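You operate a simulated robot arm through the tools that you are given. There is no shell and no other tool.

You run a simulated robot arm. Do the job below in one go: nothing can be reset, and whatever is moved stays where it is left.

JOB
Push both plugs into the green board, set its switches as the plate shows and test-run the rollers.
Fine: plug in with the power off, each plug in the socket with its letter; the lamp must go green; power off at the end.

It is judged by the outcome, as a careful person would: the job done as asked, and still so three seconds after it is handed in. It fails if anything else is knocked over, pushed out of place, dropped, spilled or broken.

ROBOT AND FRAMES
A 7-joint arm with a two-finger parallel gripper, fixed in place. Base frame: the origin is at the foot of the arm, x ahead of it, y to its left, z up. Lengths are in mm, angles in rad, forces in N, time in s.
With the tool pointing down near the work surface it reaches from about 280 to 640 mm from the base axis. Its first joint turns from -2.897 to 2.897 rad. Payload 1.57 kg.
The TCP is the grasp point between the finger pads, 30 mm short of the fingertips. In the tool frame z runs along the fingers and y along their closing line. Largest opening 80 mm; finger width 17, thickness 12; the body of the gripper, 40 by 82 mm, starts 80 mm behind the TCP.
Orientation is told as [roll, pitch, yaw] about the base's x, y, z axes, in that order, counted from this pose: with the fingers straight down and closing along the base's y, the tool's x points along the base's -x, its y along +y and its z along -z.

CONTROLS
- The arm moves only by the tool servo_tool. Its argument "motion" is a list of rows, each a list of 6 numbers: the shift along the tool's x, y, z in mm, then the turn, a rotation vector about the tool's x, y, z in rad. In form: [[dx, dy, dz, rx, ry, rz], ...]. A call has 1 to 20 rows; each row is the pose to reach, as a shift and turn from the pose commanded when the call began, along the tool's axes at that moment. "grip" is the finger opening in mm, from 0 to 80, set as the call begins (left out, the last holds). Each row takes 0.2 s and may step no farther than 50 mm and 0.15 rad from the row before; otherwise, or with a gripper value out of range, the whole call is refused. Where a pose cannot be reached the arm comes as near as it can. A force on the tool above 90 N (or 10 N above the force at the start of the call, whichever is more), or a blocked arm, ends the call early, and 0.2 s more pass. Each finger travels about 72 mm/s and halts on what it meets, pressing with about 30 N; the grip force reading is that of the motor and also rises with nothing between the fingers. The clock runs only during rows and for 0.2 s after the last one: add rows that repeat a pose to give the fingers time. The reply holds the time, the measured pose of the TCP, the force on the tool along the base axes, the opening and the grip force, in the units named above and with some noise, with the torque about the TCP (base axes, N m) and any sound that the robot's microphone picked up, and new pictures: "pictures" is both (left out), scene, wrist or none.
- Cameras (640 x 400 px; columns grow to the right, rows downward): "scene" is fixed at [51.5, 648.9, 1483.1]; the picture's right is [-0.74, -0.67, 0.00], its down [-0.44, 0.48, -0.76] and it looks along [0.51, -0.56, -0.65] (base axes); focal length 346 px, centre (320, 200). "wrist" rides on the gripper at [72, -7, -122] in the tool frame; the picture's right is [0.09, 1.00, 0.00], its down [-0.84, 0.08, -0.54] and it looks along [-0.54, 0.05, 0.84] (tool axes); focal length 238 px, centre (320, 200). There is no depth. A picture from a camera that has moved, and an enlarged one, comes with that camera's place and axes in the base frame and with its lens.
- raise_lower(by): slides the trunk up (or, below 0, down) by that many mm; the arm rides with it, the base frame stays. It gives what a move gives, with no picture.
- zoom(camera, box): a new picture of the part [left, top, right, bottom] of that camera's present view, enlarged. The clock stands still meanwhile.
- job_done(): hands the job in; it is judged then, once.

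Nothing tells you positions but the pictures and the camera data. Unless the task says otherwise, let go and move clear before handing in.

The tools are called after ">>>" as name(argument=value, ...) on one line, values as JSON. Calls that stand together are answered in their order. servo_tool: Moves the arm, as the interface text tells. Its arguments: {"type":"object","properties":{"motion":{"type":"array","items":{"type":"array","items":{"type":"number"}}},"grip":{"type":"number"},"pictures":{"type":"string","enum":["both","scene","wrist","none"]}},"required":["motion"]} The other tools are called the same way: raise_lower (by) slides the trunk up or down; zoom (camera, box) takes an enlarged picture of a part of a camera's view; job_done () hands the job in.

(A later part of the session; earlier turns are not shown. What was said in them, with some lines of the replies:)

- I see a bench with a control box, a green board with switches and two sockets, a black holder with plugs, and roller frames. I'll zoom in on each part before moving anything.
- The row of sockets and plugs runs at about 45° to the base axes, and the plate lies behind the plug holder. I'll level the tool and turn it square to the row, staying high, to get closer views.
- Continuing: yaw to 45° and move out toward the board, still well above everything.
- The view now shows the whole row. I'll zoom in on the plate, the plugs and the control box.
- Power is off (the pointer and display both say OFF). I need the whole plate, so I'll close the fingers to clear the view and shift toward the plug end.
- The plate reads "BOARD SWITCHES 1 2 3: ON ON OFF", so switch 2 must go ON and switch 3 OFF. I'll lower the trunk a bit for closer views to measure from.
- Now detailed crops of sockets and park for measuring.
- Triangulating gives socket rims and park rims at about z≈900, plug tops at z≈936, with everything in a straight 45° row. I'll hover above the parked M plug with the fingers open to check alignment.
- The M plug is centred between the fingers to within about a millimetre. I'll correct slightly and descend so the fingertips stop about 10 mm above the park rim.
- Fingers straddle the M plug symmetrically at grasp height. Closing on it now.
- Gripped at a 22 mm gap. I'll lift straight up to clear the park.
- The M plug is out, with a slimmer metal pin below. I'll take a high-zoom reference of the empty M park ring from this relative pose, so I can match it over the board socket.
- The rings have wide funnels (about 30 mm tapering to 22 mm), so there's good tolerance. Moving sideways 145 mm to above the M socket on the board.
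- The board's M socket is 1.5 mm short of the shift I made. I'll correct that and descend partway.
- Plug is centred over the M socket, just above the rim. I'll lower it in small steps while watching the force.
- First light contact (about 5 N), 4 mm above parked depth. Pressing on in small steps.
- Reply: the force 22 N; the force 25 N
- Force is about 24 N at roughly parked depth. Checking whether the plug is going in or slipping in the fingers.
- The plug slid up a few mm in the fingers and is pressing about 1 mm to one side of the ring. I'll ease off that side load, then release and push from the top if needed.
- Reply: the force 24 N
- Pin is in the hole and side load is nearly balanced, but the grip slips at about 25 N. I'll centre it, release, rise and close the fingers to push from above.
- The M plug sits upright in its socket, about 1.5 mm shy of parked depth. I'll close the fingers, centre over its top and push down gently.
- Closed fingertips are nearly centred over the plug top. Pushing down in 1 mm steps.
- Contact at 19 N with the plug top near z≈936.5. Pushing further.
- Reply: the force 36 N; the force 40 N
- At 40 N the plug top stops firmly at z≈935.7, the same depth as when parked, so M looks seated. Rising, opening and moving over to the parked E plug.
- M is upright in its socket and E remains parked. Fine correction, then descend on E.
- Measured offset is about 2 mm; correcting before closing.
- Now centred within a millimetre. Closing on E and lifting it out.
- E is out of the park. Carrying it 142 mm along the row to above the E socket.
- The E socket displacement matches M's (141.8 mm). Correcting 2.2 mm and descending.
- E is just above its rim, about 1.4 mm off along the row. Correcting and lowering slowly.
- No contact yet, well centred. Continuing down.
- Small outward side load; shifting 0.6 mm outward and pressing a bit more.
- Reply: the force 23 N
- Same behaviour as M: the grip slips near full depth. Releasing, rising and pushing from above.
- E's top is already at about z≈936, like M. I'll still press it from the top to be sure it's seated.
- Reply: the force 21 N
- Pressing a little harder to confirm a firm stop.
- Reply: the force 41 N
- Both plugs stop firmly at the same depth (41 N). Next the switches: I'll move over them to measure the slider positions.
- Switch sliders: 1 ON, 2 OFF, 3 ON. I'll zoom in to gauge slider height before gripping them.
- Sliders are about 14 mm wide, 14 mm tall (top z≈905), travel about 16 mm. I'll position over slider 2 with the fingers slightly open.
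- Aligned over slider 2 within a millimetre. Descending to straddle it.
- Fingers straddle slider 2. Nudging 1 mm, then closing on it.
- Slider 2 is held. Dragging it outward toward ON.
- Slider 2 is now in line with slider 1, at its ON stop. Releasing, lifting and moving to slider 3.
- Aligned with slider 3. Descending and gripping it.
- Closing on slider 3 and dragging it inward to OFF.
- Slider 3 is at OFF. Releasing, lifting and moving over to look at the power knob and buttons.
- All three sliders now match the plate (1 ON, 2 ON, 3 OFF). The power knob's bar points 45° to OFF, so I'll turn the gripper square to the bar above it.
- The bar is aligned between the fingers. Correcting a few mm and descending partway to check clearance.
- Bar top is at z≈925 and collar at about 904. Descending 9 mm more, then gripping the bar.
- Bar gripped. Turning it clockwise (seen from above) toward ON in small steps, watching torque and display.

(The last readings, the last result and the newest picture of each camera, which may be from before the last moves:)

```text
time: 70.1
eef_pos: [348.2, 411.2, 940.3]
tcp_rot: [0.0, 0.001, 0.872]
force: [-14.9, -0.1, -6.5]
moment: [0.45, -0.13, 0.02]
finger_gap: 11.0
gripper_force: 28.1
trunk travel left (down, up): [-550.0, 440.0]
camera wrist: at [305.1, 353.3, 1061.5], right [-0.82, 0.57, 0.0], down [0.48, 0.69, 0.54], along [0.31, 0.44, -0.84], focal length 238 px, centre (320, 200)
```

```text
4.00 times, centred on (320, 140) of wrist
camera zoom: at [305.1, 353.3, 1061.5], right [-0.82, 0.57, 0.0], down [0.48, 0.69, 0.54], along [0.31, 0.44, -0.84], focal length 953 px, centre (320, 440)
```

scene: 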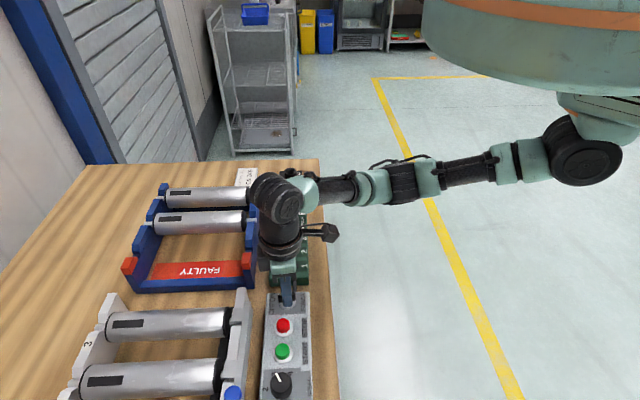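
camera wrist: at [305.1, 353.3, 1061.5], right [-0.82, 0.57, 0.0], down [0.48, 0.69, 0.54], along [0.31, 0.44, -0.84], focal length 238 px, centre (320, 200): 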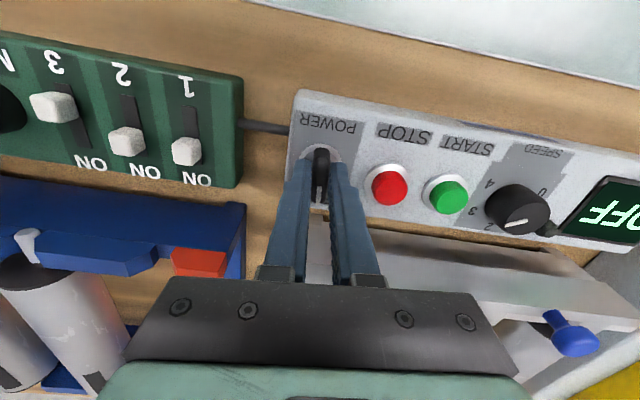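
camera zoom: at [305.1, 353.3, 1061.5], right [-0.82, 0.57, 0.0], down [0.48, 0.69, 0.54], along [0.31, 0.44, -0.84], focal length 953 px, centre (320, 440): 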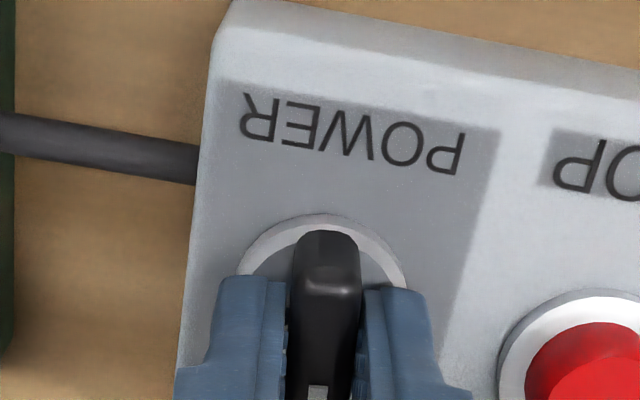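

Turned 40° so far, display still OFF. Continuing toward ON with a 1 mm correction to relieve side force.

>>> servo_tool(motion=[[0.6, 0.8, 0, 0, 0, 0], [0.6, 0.8, 0, 0, 0, 0.1], [0.6, 0.8, 0, 0, 0, 0.2], [0.6, 0.8, 0, 0, 0, 0.3], [0.6, 0.8, 0, 0, 0, 0.4], [0.6, 0.8, 0, 0, 0, 0.5], [0.6, 0.8, 0, 0, 0, 0.5]], pictures="both")

>>> zoom(camera="wrist", box=[260, 90, 420, 190])

>>> zoom(camera="wrist", box=[400, 120, 640, 270])

```text
time: 71.7
eef_pos: [347.5, 412.0, 940.7]
tcp_rot: [-0.002, 0.001, 0.37]
force: [-11.2, -7.6, -13.7]
moment: [0.19, 0.03, 0.0]
finger_gap: 11.1
gripper_force: 28.9
trunk travel left (down, up): [-550.0, 440.0]
camera wrist: at [281.6, 381.1, 1061.7], right [-0.45, 0.9, 0.0], down [0.75, 0.38, 0.54], along [0.48, 0.24, -0.84], focal length 238 px, centre (320, 200)
```

scene: 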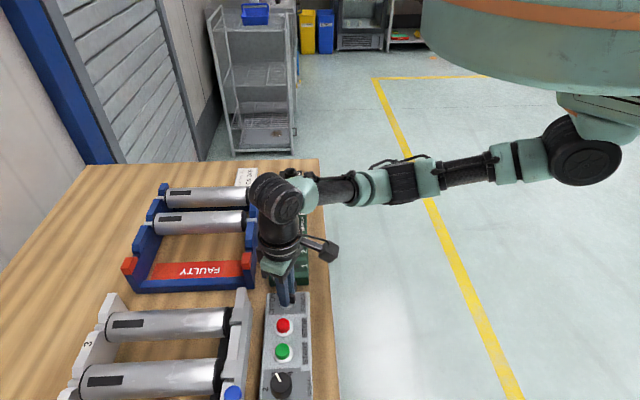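
wrist: 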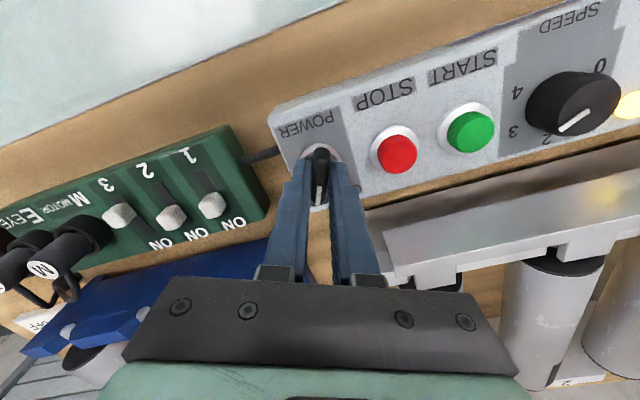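

```text
4.00 times, centred on (340, 140) of wrist
camera zoom: at [281.6, 381.1, 1061.7], right [-0.45, 0.9, 0.0], down [0.75, 0.38, 0.54], along [0.48, 0.24, -0.84], focal length 953 px, centre (240, 440)
```

zoom: 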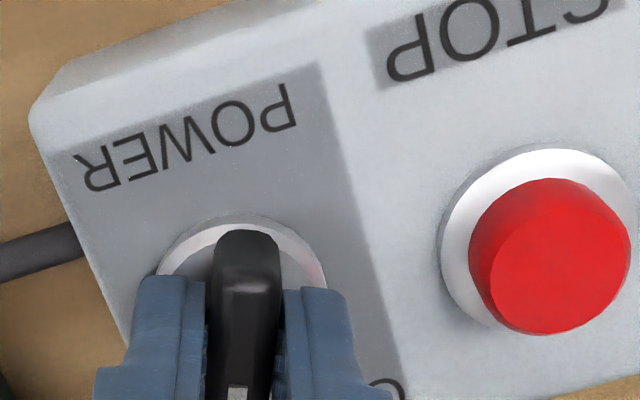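

```text
2.67 times, centred on (520, 195) of wrist
camera zoom: at [281.6, 381.1, 1061.7], right [-0.45, 0.9, 0.0], down [0.75, 0.38, 0.54], along [0.48, 0.24, -0.84], focal length 636 px, centre (-213, 213)
```

zoom: 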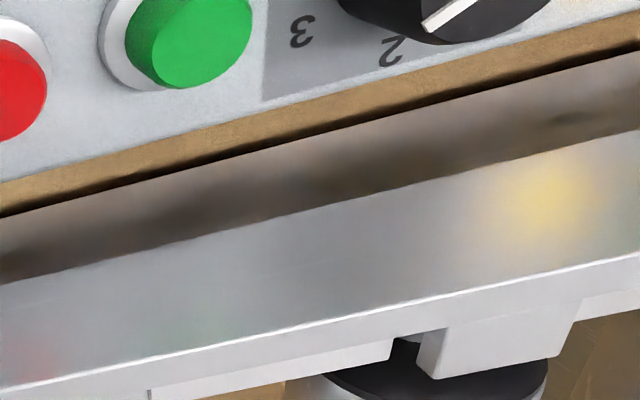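

The lamp has lit up yellow, so the power is coming on. I'll turn the knob fully to the ON stop, easing the side load.

>>> servo_tool(motion=[[0.9, -0.2, 0, 0, 0, 0], [0.9, -0.2, 0, 0, 0, 0.1], [0.9, -0.2, 0, 0, 0, 0.2], [0.9, -0.2, 0, 0, 0, 0.3], [0.9, -0.2, 0, 0, 0, 0.36], [0.9, -0.2, 0, 0, 0, 0.36]], pictures="wrist")

```text
time: 73.1
eef_pos: [347.3, 411.8, 940.4]
tcp_rot: [-0.001, 0.002, 0.01]
force: [-4.6, 0.9, -20.1]
moment: [0.22, -0.1, 0.02]
finger_gap: 10.8
gripper_force: 29.0
trunk travel left (down, up): [-550.0, 440.0]
camera wrist: at [274.3, 406.0, 1061.6], right [-0.1, 0.99, 0.0], down [0.84, 0.09, 0.54], along [0.54, 0.05, -0.84], focal length 238 px, centre (320, 200)
```

wrist: 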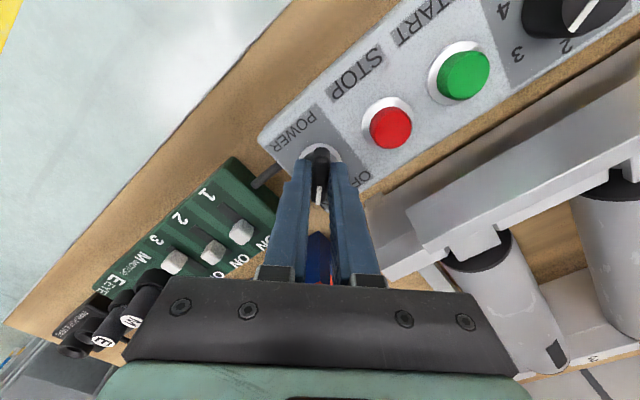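

The bar is turned the full 90°. Releasing, rising and looking at the knob, lamp and display.

>>> servo_tool(motion=[[0, 0, 0, 0, 0, 0], [0, 0, 0, 0, 0, 0]], grip=34, pictures="none")

>>> servo_tool(motion=[[0, 0, -15, 0, 0, 0], [0, 0, -35, 0, 0, 0], [0, 0, -60, 0, 0, 0], [0, 0, -60, 0, 0, -0.13], [0, 0, -60, 0, 0, -0.26], [0, 0, -60, 0, 0, -0.39], [0, 0, -60, 0, 0, -0.52], [0, 0, -60, 0, 0, -0.65], [0, 0, -60, 0, 0, -0.775], [0, 0, -60, 0, 0, -0.775]], pictures="both")

>>> zoom(camera="wrist", box=[260, 80, 420, 180])

>>> zoom(camera="wrist", box=[440, 100, 640, 225])

>>> zoom(camera="scene", box=[60, 270, 330, 400])

```text
time: 73.7
eef_pos: [347.0, 411.2, 941.5]
tcp_rot: [0.002, -0.001, 0.01]
force: [-0.4, -1.1, 0.2]
moment: [0.0, 0.02, -0.06]
finger_gap: 34.3
gripper_force: 0.1
trunk travel left (down, up): [-550.0, 440.0]
```

```text
time: 75.9
eef_pos: [347.4, 410.5, 999.9]
tcp_rot: [0.0, 0.002, 0.787]
force: [-0.3, -0.1, 0.3]
moment: [-0.01, 0.0, -0.04]
finger_gap: 33.9
gripper_force: 0.0
trunk travel left (down, up): [-550.0, 440.0]
camera wrist: at [299.9, 356.6, 1121.9], right [-0.77, 0.64, 0.0], down [0.54, 0.65, 0.54], along [0.34, 0.42, -0.84], focal length 238 px, centre (320, 200)
```

scene: 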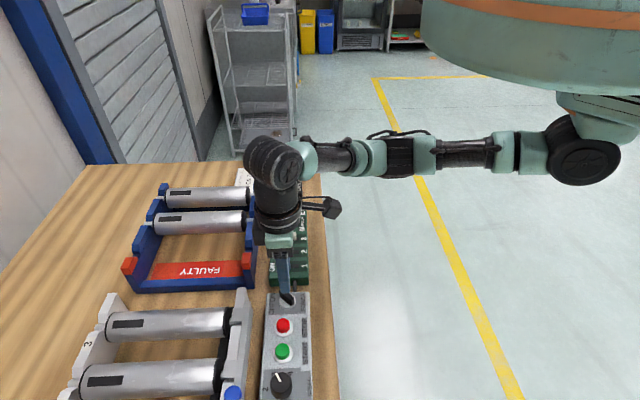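
wrist: 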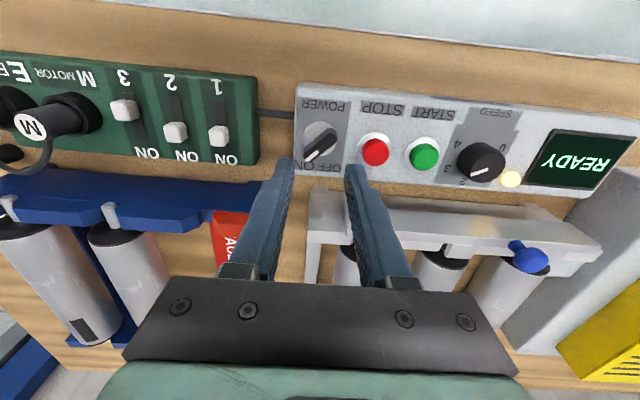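

```text
4.00 times, centred on (340, 130) of wrist
camera zoom: at [299.9, 356.6, 1121.9], right [-0.77, 0.64, 0.0], down [0.54, 0.65, 0.54], along [0.34, 0.42, -0.84], focal length 953 px, centre (240, 480)
```

zoom: 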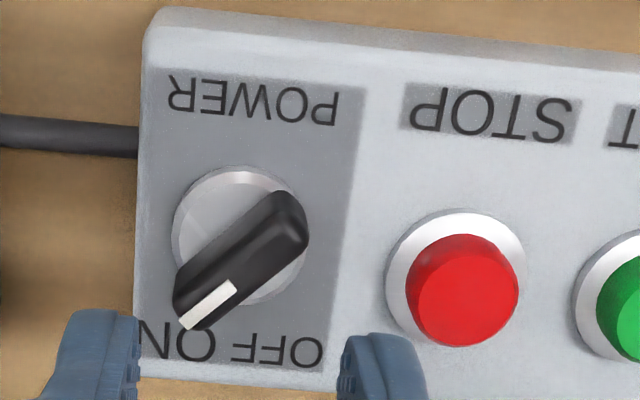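

```text
3.20 times, centred on (540, 162) of wrist
camera zoom: at [299.9, 356.6, 1121.9], right [-0.77, 0.64, 0.0], down [0.54, 0.65, 0.54], along [0.34, 0.42, -0.84], focal length 763 px, centre (-384, 320)
```

zoom: 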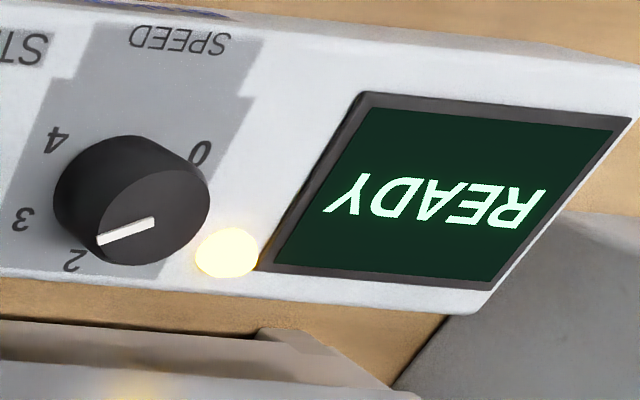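

```text
2.37 times, centred on (195, 335) of scene
camera zoom: at [51.5, 648.9, 1483.1], right [-0.74, -0.67, 0.0], down [-0.44, 0.48, -0.76], along [0.51, -0.56, -0.65], focal length 819 px, centre (616, -120)
```

zoom: 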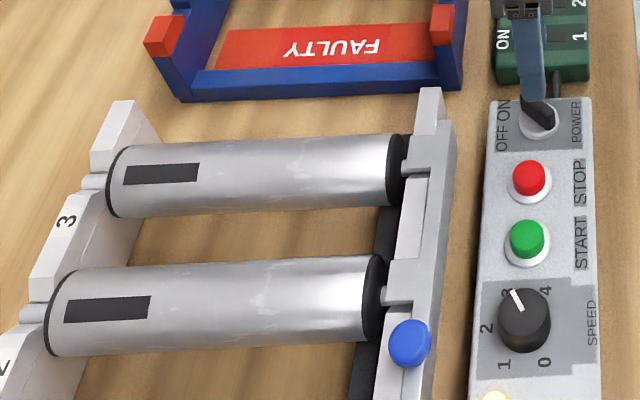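

The display reads READY with the power on. Next I'll press START with closed fingertips, so I'm moving above the green button.

>>> servo_tool(motion=[[-2, 33, 0, 0, 0, 0], [-4, 66, 10, 0, 0, 0], [-6, 99, 20, 0, 0, 0], [-6, 99, 35, 0, 0, 0], [-6, 99, 42, 0, 0, 0], [-6, 99, 42, 0, 0, 0]], grip=0, pictures="wrist")

>>> zoom(camera="wrist", box=[240, 80, 400, 180])

>>> zoom(camera="wrist", box=[360, 80, 520, 200])

```text
time: 77.3
eef_pos: [280.9, 484.1, 959.7]
tcp_rot: [0.0, 0.003, 0.784]
force: [-0.3, -0.6, 0.0]
moment: [0.02, 0.0, -0.04]
finger_gap: 0.2
gripper_force: 20.9
trunk travel left (down, up): [-550.0, 440.0]
camera wrist: at [234.0, 429.8, 1081.0], right [-0.77, 0.64, 0.0], down [0.54, 0.65, 0.54], along [0.34, 0.42, -0.84], focal length 238 px, centre (320, 200)
```

wrist: 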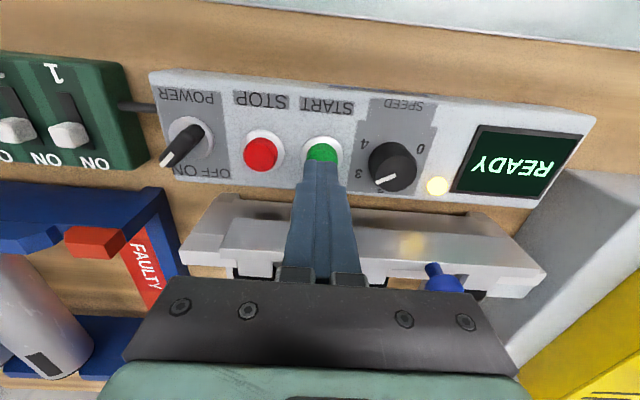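

```text
4.00 times, centred on (320, 130) of wrist
camera zoom: at [234.0, 429.8, 1081.0], right [-0.77, 0.64, 0.0], down [0.54, 0.65, 0.54], along [0.34, 0.42, -0.84], focal length 953 px, centre (320, 480)
```

zoom: 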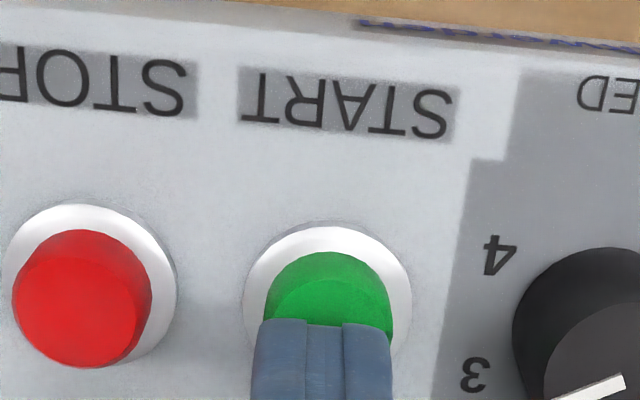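

```text
3.33 times, centred on (440, 140) of wrist
camera zoom: at [234.0, 429.8, 1081.0], right [-0.77, 0.64, 0.0], down [0.54, 0.65, 0.54], along [0.34, 0.42, -0.84], focal length 794 px, centre (-80, 400)
```

zoom: 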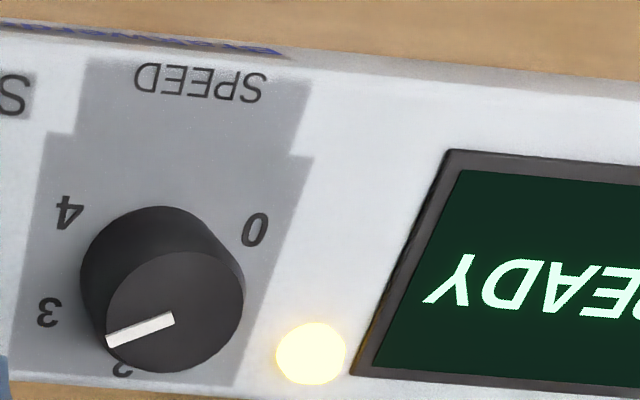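

Fingertips are centred over START. Pressing down slowly.

>>> servo_tool(motion=[[-1, 1, 6, 0, 0, 0], [-1, 1, 11, 0, 0, 0], [-1, 1, 14, 0, 0, 0], [-1, 1, 17, 0, 0, 0], [-1, 1, 17, 0, 0, 0]], pictures="wrist")

>>> zoom(camera="wrist", box=[240, 90, 400, 190])

>>> zoom(camera="wrist", box=[360, 100, 600, 250])

```text
time: 78.5
eef_pos: [280.7, 486.6, 941.7]
tcp_rot: [0.002, -0.001, 0.785]
force: [-1.9, 0.1, 3.4]
moment: [0.04, 0.02, 0.02]
finger_gap: 0.2
gripper_force: 21.4
trunk travel left (down, up): [-550.0, 440.0]
heard: click
camera wrist: at [233.6, 431.7, 1062.9], right [-0.77, 0.64, 0.0], down [0.54, 0.65, 0.54], along [0.34, 0.42, -0.84], focal length 238 px, centre (320, 200)
```

wrist: 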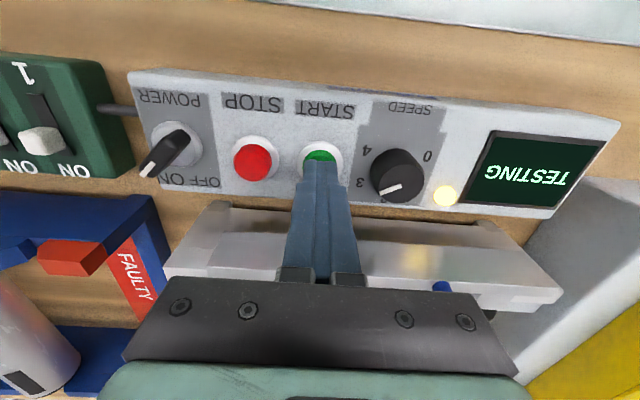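

```text
4.00 times, centred on (320, 140) of wrist
camera zoom: at [233.6, 431.7, 1062.9], right [-0.77, 0.64, 0.0], down [0.54, 0.65, 0.54], along [0.34, 0.42, -0.84], focal length 953 px, centre (320, 440)
```

zoom: 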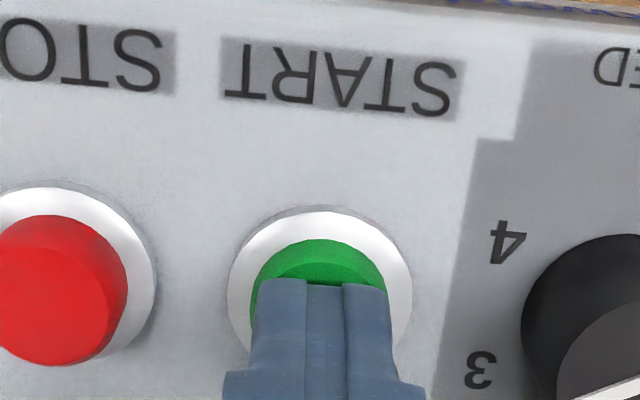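

```text
2.67 times, centred on (480, 175) of wrist
camera zoom: at [233.6, 431.7, 1062.9], right [-0.77, 0.64, 0.0], down [0.54, 0.65, 0.54], along [0.34, 0.42, -0.84], focal length 636 px, centre (-107, 267)
```

zoom: 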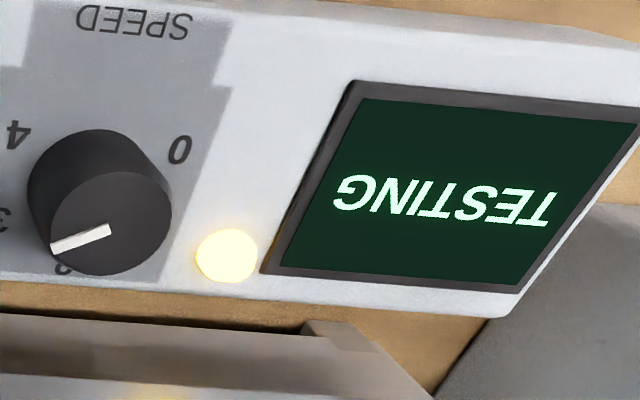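

A click, and the display says TESTING. Lifting off the button and waiting while I watch the lamp.

>>> servo_tool(motion=[[0, 0, -10, 0, 0, 0], [0, 0, -25, 0, 0, 0], [0, 0, -25, 0, 0, 0], [0, 0, -25, 0, 0, 0], [0, 0, -25, 0, 0, 0]], pictures="both")

>>> zoom(camera="wrist", box=[360, 80, 600, 230])

>>> zoom(camera="scene", box=[60, 270, 330, 400])

```text
time: 79.7
eef_pos: [281.9, 486.3, 966.7]
tcp_rot: [-0.001, 0.002, 0.785]
force: [0.7, -0.1, -0.6]
moment: [0.0, 0.01, -0.03]
finger_gap: 0.3
gripper_force: 21.2
trunk travel left (down, up): [-550.0, 440.0]
camera wrist: at [233.6, 431.7, 1087.5], right [-0.77, 0.64, 0.0], down [0.54, 0.65, 0.54], along [0.35, 0.42, -0.84], focal length 238 px, centre (320, 200)
```

scene: 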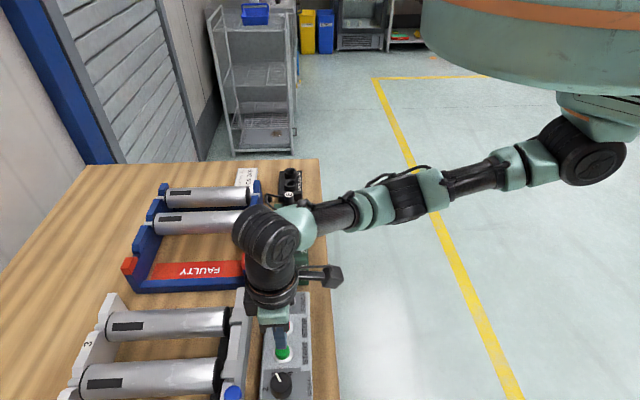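
wrist: 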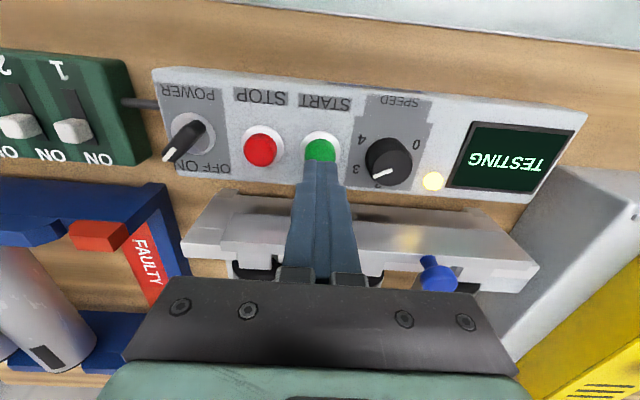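

```text
2.67 times, centred on (480, 155) of wrist
camera zoom: at [233.6, 431.7, 1087.5], right [-0.77, 0.64, 0.0], down [0.54, 0.65, 0.54], along [0.35, 0.42, -0.84], focal length 636 px, centre (-107, 320)
```

zoom: 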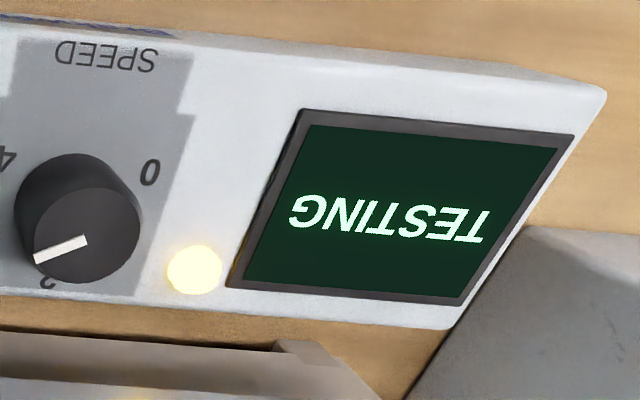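

```text
2.37 times, centred on (195, 335) of scene
camera zoom: at [51.5, 648.9, 1483.1], right [-0.74, -0.67, 0.0], down [-0.44, 0.48, -0.76], along [0.51, -0.56, -0.65], focal length 819 px, centre (616, -120)
```

zoom: 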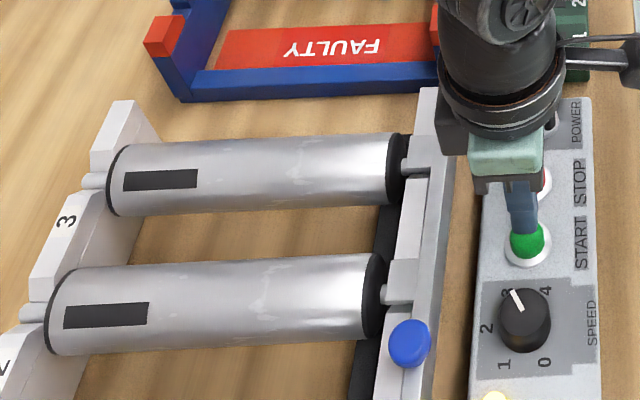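

Still TESTING. Waiting a couple of seconds without moving.

>>> servo_tool(motion=[[0, 0, 0, 0, 0, 0], [0, 0, 0, 0, 0, 0], [0, 0, 0, 0, 0, 0], [0, 0, 0, 0, 0, 0], [0, 0, 0, 0, 0, 0], [0, 0, 0, 0, 0, 0], [0, 0, 0, 0, 0, 0]], pictures="both")

>>> zoom(camera="wrist", box=[360, 80, 600, 230])

>>> zoom(camera="scene", box=[60, 270, 330, 400])

```text
time: 81.3
eef_pos: [281.8, 485.9, 967.2]
tcp_rot: [0.001, 0.002, 0.786]
force: [-0.5, -0.5, -0.2]
moment: [-0.02, 0.03, -0.03]
finger_gap: 0.1
gripper_force: 21.7
trunk travel left (down, up): [-550.0, 440.0]
camera wrist: at [233.6, 431.7, 1087.4], right [-0.77, 0.64, 0.0], down [0.54, 0.65, 0.54], along [0.35, 0.42, -0.84], focal length 238 px, centre (320, 200)
```

scene: 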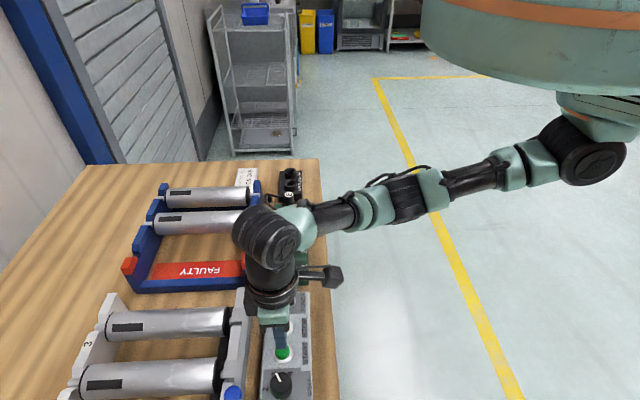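
wrist: 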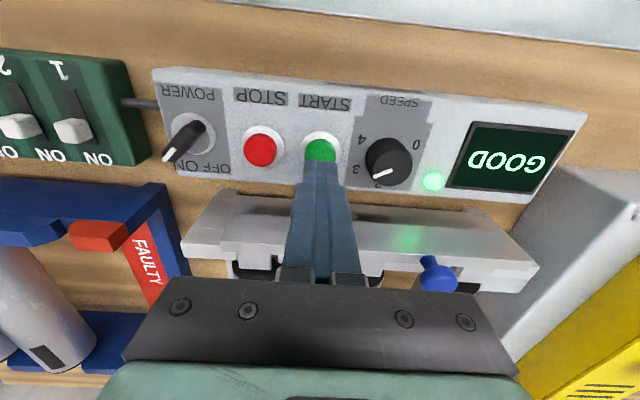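

```text
2.67 times, centred on (480, 155) of wrist
camera zoom: at [233.6, 431.7, 1087.4], right [-0.77, 0.64, 0.0], down [0.54, 0.65, 0.54], along [0.35, 0.42, -0.84], focal length 636 px, centre (-107, 320)
```

zoom: 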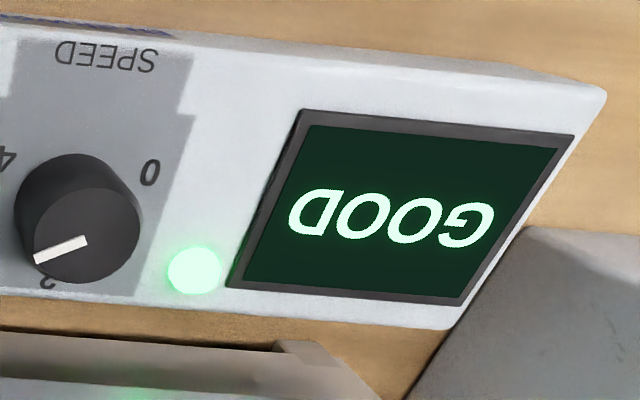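

```text
2.37 times, centred on (195, 335) of scene
camera zoom: at [51.5, 648.9, 1483.1], right [-0.74, -0.67, 0.0], down [-0.44, 0.48, -0.76], along [0.51, -0.56, -0.65], focal length 819 px, centre (616, -120)
```

zoom: 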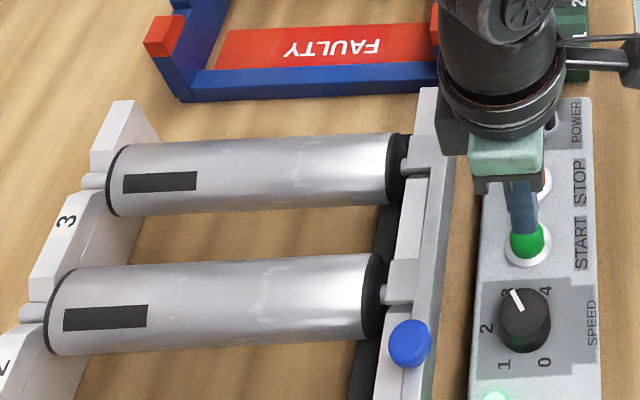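

Test result: GOOD with a green lamp. Now back to the power knob, turning the gripper square to the bar's present direction, to switch off.

>>> servo_tool(motion=[[0, 0, -20, 0, 0, 0], [0, -5, -35, 0, 0, 0.13], [2, -30, -35, 0, 0, 0.26], [4, -55, -35, 0, 0, 0.39], [5, -80, -35, 0, 0, 0.52], [6, -100, -35, 0, 0, 0.65], [6, -100, -35, 0, 0, 0.775], [6, -100, -35, 0, 0, 0.775], [6, -100, -35, 0, 0, 0.775]], grip=34, pictures="both")

>>> zoom(camera="wrist", box=[240, 80, 400, 180])

>>> zoom(camera="scene", box=[60, 270, 330, 400])

```text
time: 83.3
eef_pos: [347.0, 413.2, 1001.3]
tcp_rot: [-0.001, 0.001, 0.008]
force: [0.7, 0.3, -0.1]
moment: [-0.01, -0.03, 0.02]
finger_gap: 34.2
gripper_force: 0.0
trunk travel left (down, up): [-550.0, 440.0]
camera wrist: at [273.4, 407.0, 1123.5], right [-0.1, 0.99, 0.0], down [0.84, 0.09, 0.54], along [0.54, 0.05, -0.84], focal length 238 px, centre (320, 200)
```

scene: 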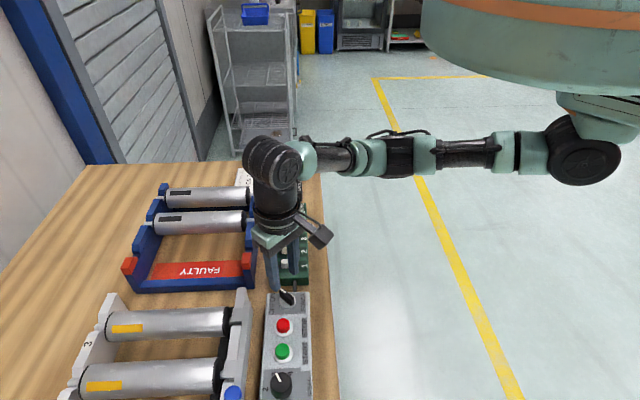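
wrist: 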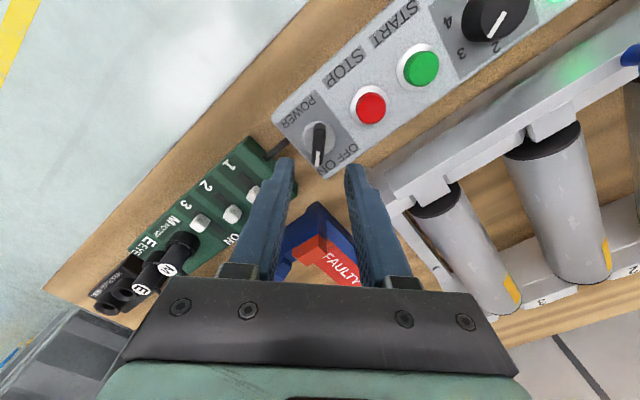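

```text
4.00 times, centred on (320, 130) of wrist
camera zoom: at [273.4, 407.0, 1123.5], right [-0.1, 0.99, 0.0], down [0.84, 0.09, 0.54], along [0.54, 0.05, -0.84], focal length 953 px, centre (320, 480)
```

zoom: 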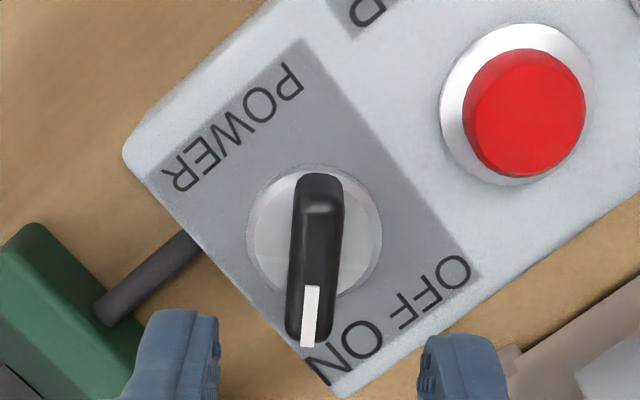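

```text
2.37 times, centred on (195, 335) of scene
camera zoom: at [51.5, 648.9, 1483.1], right [-0.74, -0.67, 0.0], down [-0.44, 0.48, -0.76], along [0.51, -0.56, -0.65], focal length 819 px, centre (616, -120)
```

zoom: 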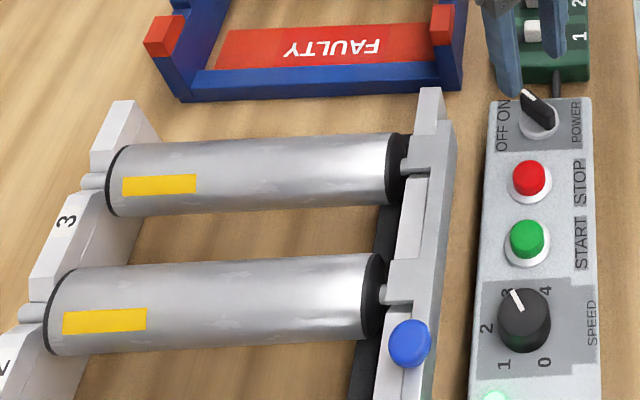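

The stripes on the rollers have changed, so they did turn. The bar sits squarely between the fingers, and I'm descending to grip it.

>>> servo_tool(motion=[[-0.7, -1.4, 12, 0, 0, 0], [-0.7, -1.4, 26, 0, 0, 0], [-0.7, -1.4, 40, 0, 0, 0], [-0.7, -1.4, 50, 0, 0, 0], [-0.7, -1.4, 50, 0, 0, 0]], grip=32, pictures="both")

>>> zoom(camera="wrist", box=[260, 90, 380, 190])

>>> zoom(camera="scene", box=[60, 270, 330, 400])

```text
time: 84.5
eef_pos: [348.3, 411.5, 951.7]
tcp_rot: [0.0, 0.001, 0.01]
force: [-0.5, -0.7, 0.0]
moment: [-0.01, 0.01, 0.02]
finger_gap: 32.0
gripper_force: 0.0
trunk travel left (down, up): [-550.0, 440.0]
camera wrist: at [275.2, 403.7, 1073.7], right [-0.1, 0.99, 0.0], down [0.84, 0.09, 0.54], along [0.54, 0.06, -0.84], focal length 238 px, centre (320, 200)
```

scene: 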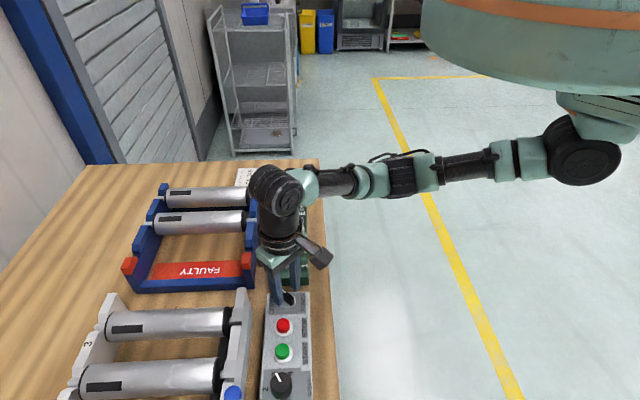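
wrist: 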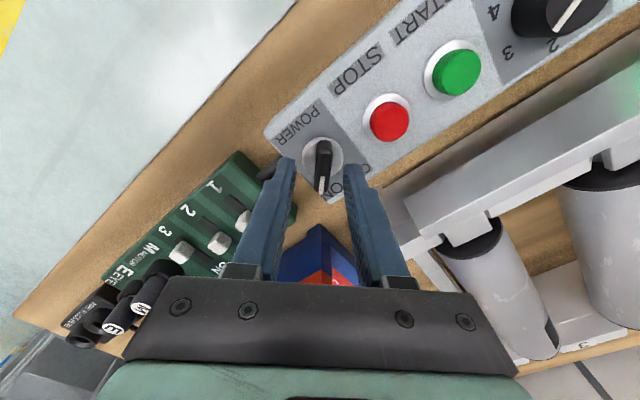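

```text
4.00 times, centred on (320, 140) of wrist
camera zoom: at [275.2, 403.7, 1073.7], right [-0.1, 0.99, 0.0], down [0.84, 0.09, 0.54], along [0.54, 0.06, -0.84], focal length 953 px, centre (320, 440)
```

zoom: 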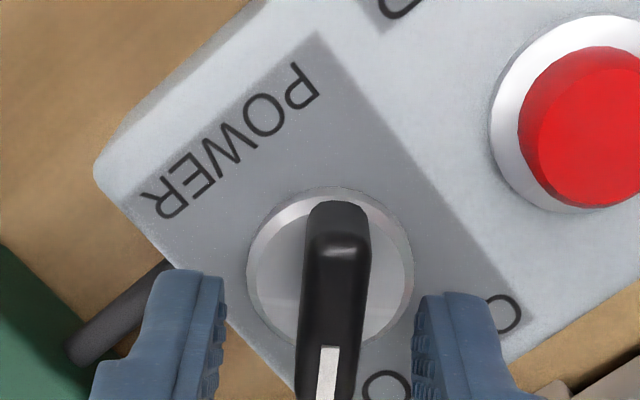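

```text
2.37 times, centred on (195, 335) of scene
camera zoom: at [51.5, 648.9, 1483.1], right [-0.74, -0.67, 0.0], down [-0.44, 0.48, -0.76], along [0.51, -0.56, -0.65], focal length 819 px, centre (616, -120)
```

zoom: 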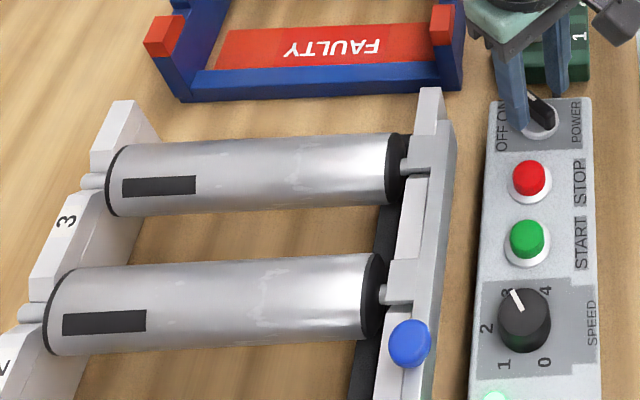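

The rollers are still running (the stripe alternates), so power-off will stop them. Correcting 2 mm, descending and gripping the bar.

>>> servo_tool(motion=[[0.9, 1.6, 4, 0, 0, 0], [0.9, 1.6, 8, 0, 0, 0], [0.9, 1.6, 11, 0, 0, 0], [0.9, 1.6, 11, 0, 0, 0]], pictures="wrist")

>>> zoom(camera="wrist", box=[260, 90, 380, 190])

```text
time: 85.5
eef_pos: [348.1, 410.9, 940.6]
tcp_rot: [0.001, 0.003, 0.012]
force: [-0.2, -0.5, -0.3]
moment: [0.0, 0.02, 0.0]
finger_gap: 31.9
gripper_force: 0.1
trunk travel left (down, up): [-550.0, 440.0]
camera wrist: at [273.5, 404.9, 1062.0], right [-0.1, 0.99, 0.0], down [0.84, 0.09, 0.54], along [0.54, 0.06, -0.84], focal length 238 px, centre (320, 200)
```

wrist: 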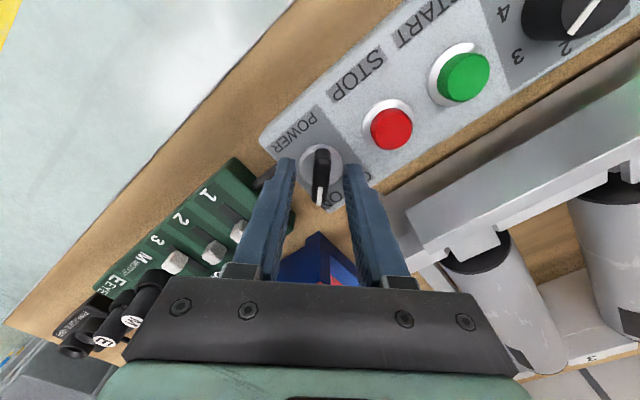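

```text
4.00 times, centred on (320, 140) of wrist
camera zoom: at [273.5, 404.9, 1062.0], right [-0.1, 0.99, 0.0], down [0.84, 0.09, 0.54], along [0.54, 0.06, -0.84], focal length 953 px, centre (320, 440)
```

zoom: 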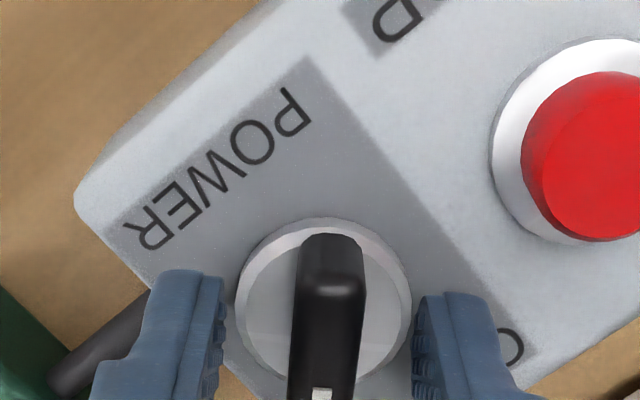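

Centred on the bar. Gripping and turning back toward OFF.

>>> servo_tool(motion=[[0, 0, 0, 0, 0, 0], [0, 0, 0, 0, 0, 0]], grip=6, pictures="none")

>>> servo_tool(motion=[[0, 0, 0, 0, 0, -0.1], [0, 0, 0, 0, 0, -0.2], [0, 0, 0, 0, 0, -0.3], [0, 0, 0, 0, 0, -0.4], [0, 0, 0, 0, 0, -0.5], [0, 0, 0, 0, 0, -0.6], [0, 0, 0, 0, 0, -0.6]], pictures="wrist")

```text
time: 86.1
eef_pos: [347.0, 412.8, 940.8]
tcp_rot: [0.0, 0.001, 0.01]
force: [0.8, 5.9, -0.2]
moment: [0.09, 0.12, 0.01]
finger_gap: 11.0
gripper_force: 28.0
trunk travel left (down, up): [-550.0, 440.0]
```

```text
time: 87.7
eef_pos: [346.0, 411.5, 940.6]
tcp_rot: [-0.001, 0.004, 0.613]
force: [-11.0, -2.8, -6.3]
moment: [0.07, 0.09, 0.04]
finger_gap: 10.7
gripper_force: 28.5
trunk travel left (down, up): [-550.0, 440.0]
camera wrist: at [290.9, 365.8, 1062.2], right [-0.65, 0.76, 0.0], down [0.64, 0.55, 0.54], along [0.41, 0.35, -0.84], focal length 238 px, centre (320, 200)
```

wrist: 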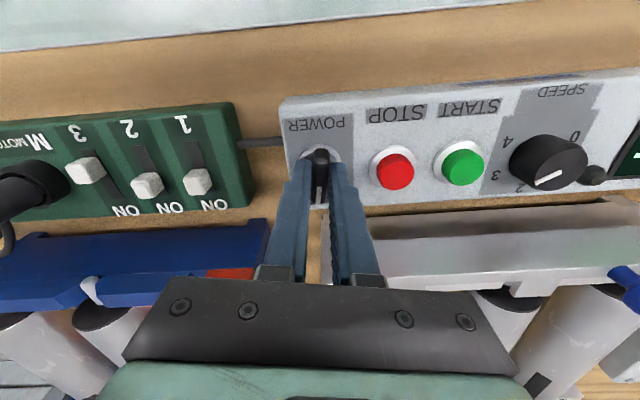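

The lamp is already dark. Continuing to the full OFF position.

>>> servo_tool(motion=[[0.7, 0.2, 0, 0, 0, 0], [0.7, 0.2, 0, 0, 0, -0.12], [0.7, 0.2, 0, 0, 0, -0.24], [0.7, 0.2, 0, 0, 0, -0.36], [0.7, 0.2, 0, 0, 0, -0.48], [0.7, 0.2, 0, 0, 0, -0.6], [0.7, 0.2, 0, 0, 0, -0.72], [0.7, 0.2, 0, 0, 0, -0.84], [0.7, 0.2, 0, 0, 0, -0.96], [0.7, 0.2, 0, 0, 0, -0.98], [0.7, 0.2, 0, 0, 0, -0.98]], pictures="wrist")

```text
time: 90.1
eef_pos: [347.5, 411.7, 940.6]
tcp_rot: [0.001, 0.002, 1.59]
force: [1.4, -9.4, -7.8]
moment: [-0.64, -0.3, -0.52]
finger_gap: 10.7
gripper_force: 28.5
trunk travel left (down, up): [-550.0, 440.0]
camera wrist: at [354.8, 340.2, 1062.1], right [-0.99, -0.11, 0.0], down [-0.09, 0.84, 0.54], along [-0.06, 0.54, -0.84], focal length 238 px, centre (320, 200)
```

wrist: 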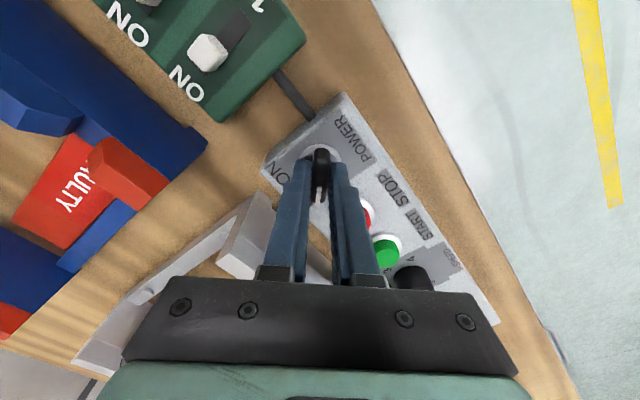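

A torque stop shows the knob is fully at OFF. Releasing, rising and backing away for a final check.

>>> servo_tool(motion=[[0, 0, 0, 0, 0, 0.02], [0, 0, 0, 0, 0, 0.02]], grip=34, pictures="none")

>>> servo_tool(motion=[[0, 0, -15, 0, 0, 0], [0, 0, -35, 0, 0, 0], [0, 0, -60, 0, 0, 0], [0, 0, -80, 0, 0, 0.13], [0, 0, -100, 0, 0, 0.26], [0, 0, -120, 0, 0, 0.39], [0, 0, -140, 0, 0, 0.52], [0, 0, -150, 0, 0, 0.65], [0, 0, -150, 0, 0, 0.785], [0, 0, -150, 0, 0, 0.785]], pictures="both")

>>> zoom(camera="wrist", box=[270, 80, 430, 180])

>>> zoom(camera="wrist", box=[400, 80, 600, 205])

>>> zoom(camera="wrist", box=[0, 60, 280, 200])

>>> zoom(camera="scene", box=[60, 270, 330, 400])

```text
time: 90.7
eef_pos: [348.0, 412.4, 941.4]
tcp_rot: [0.0, -0.002, 1.57]
force: [-0.3, -0.2, 0.3]
moment: [-0.01, 0.04, 0.01]
finger_gap: 34.0
gripper_force: 0.1
trunk travel left (down, up): [-550.0, 440.0]
```

```text
time: 92.9
eef_pos: [346.9, 409.9, 1090.7]
tcp_rot: [0.0, 0.002, 0.784]
force: [0.4, -0.3, -0.3]
moment: [0.0, 0.01, -0.02]
finger_gap: 33.9
gripper_force: 0.0
trunk travel left (down, up): [-550.0, 440.0]
camera wrist: at [298.5, 355.8, 1212.7], right [-0.77, 0.64, 0.0], down [0.54, 0.65, 0.54], along [0.35, 0.42, -0.84], focal length 238 px, centre (320, 200)
```

scene: 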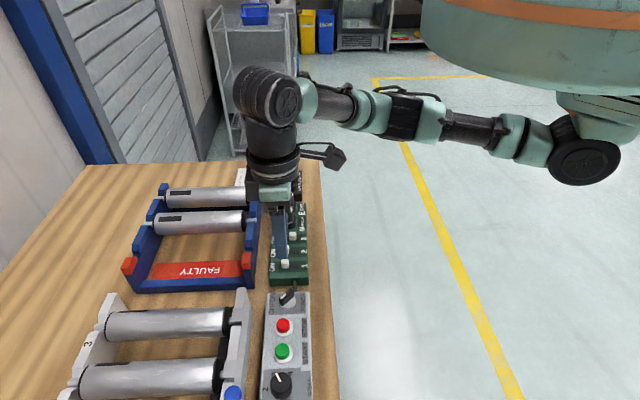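
wrist: 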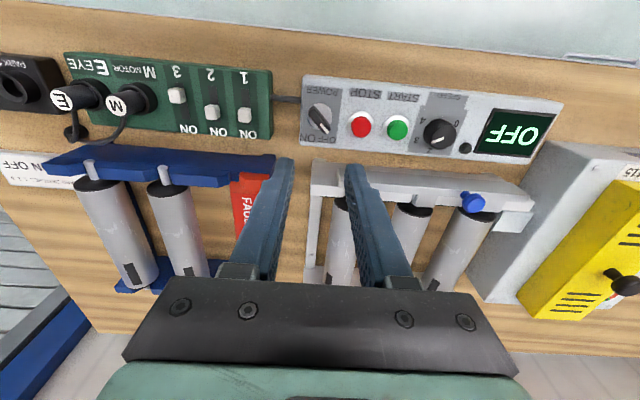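

```text
4.00 times, centred on (350, 130) of wrist
camera zoom: at [298.5, 355.8, 1212.7], right [-0.77, 0.64, 0.0], down [0.54, 0.65, 0.54], along [0.35, 0.42, -0.84], focal length 953 px, centre (200, 480)
```

zoom: 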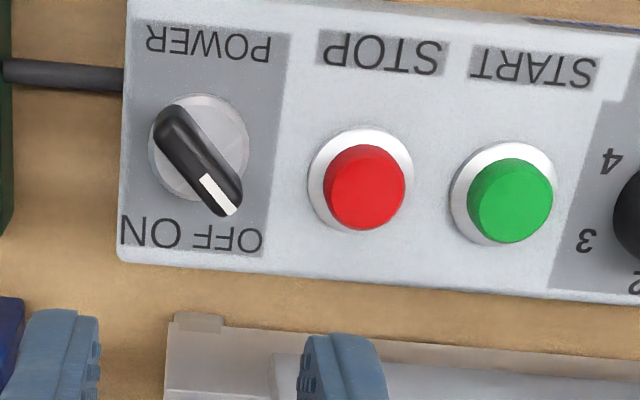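

```text
3.20 times, centred on (500, 142) of wrist
camera zoom: at [298.5, 355.8, 1212.7], right [-0.77, 0.64, 0.0], down [0.54, 0.65, 0.54], along [0.35, 0.42, -0.84], focal length 763 px, centre (-256, 384)
```

zoom: 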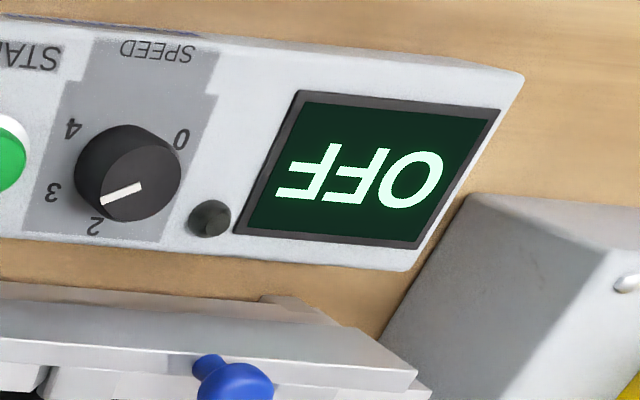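

```text
2.29 times, centred on (140, 130) of wrist
camera zoom: at [298.5, 355.8, 1212.7], right [-0.77, 0.64, 0.0], down [0.54, 0.65, 0.54], along [0.35, 0.42, -0.84], focal length 545 px, centre (731, 360)
```

zoom: 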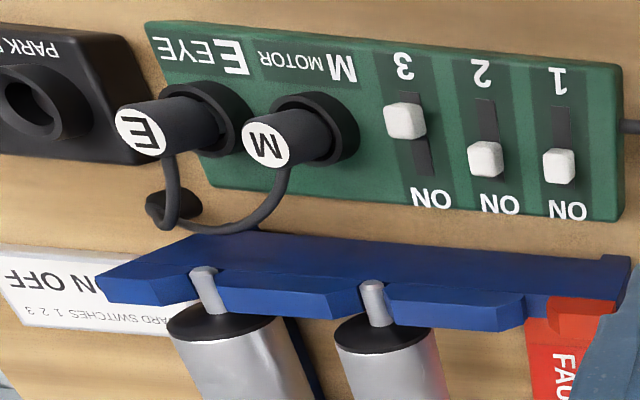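

```text
2.37 times, centred on (195, 335) of scene
camera zoom: at [51.5, 648.9, 1483.1], right [-0.74, -0.67, 0.0], down [-0.44, 0.48, -0.76], along [0.51, -0.56, -0.65], focal length 819 px, centre (616, -120)
```

zoom: 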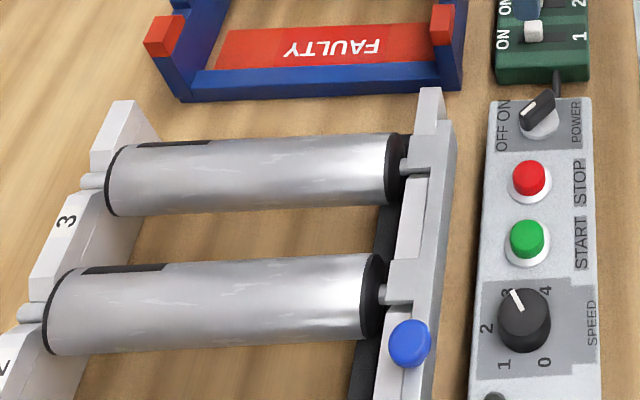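

Both plugs are in their lettered sockets and the switches read 1 ON, 2 ON, 3 OFF as on the plate. The rollers ran, and the display showed GOOD with the lamp green. The power is now off, the rollers have stopped and the gripper is clear, so I'm handing in.

>>> job_done()

```text
The job is handed in.
```

The job is done and handed in: both plugs are in, the switches are set, and the rollers passed their test run.

- **Plugs:** With the power off, I put M in the M socket and E in the E socket. Each was pressed to a firm stop at about 40 N, at the same depth they sat at in the park.
- **Switches:** The plate reads ON ON OFF for switches 1, 2 and 3. Switch 1 was already ON, so I moved 2 to ON and 3 to OFF.
- **Test run:** With power on, the display showed READY. After START it went to TESTING, then GOOD with a green lamp while the rollers turned.
- **Power off:** The rollers kept running after GOOD. I turned the power knob straight to OFF without pressing STOP first. The display now reads OFF, the lamp is dark and the rollers have stopped.

I left the speed knob where it was and didn't touch the frame marked FAULTY. I saw nothing else knocked or moved, and the gripper is open and clear of the bench.
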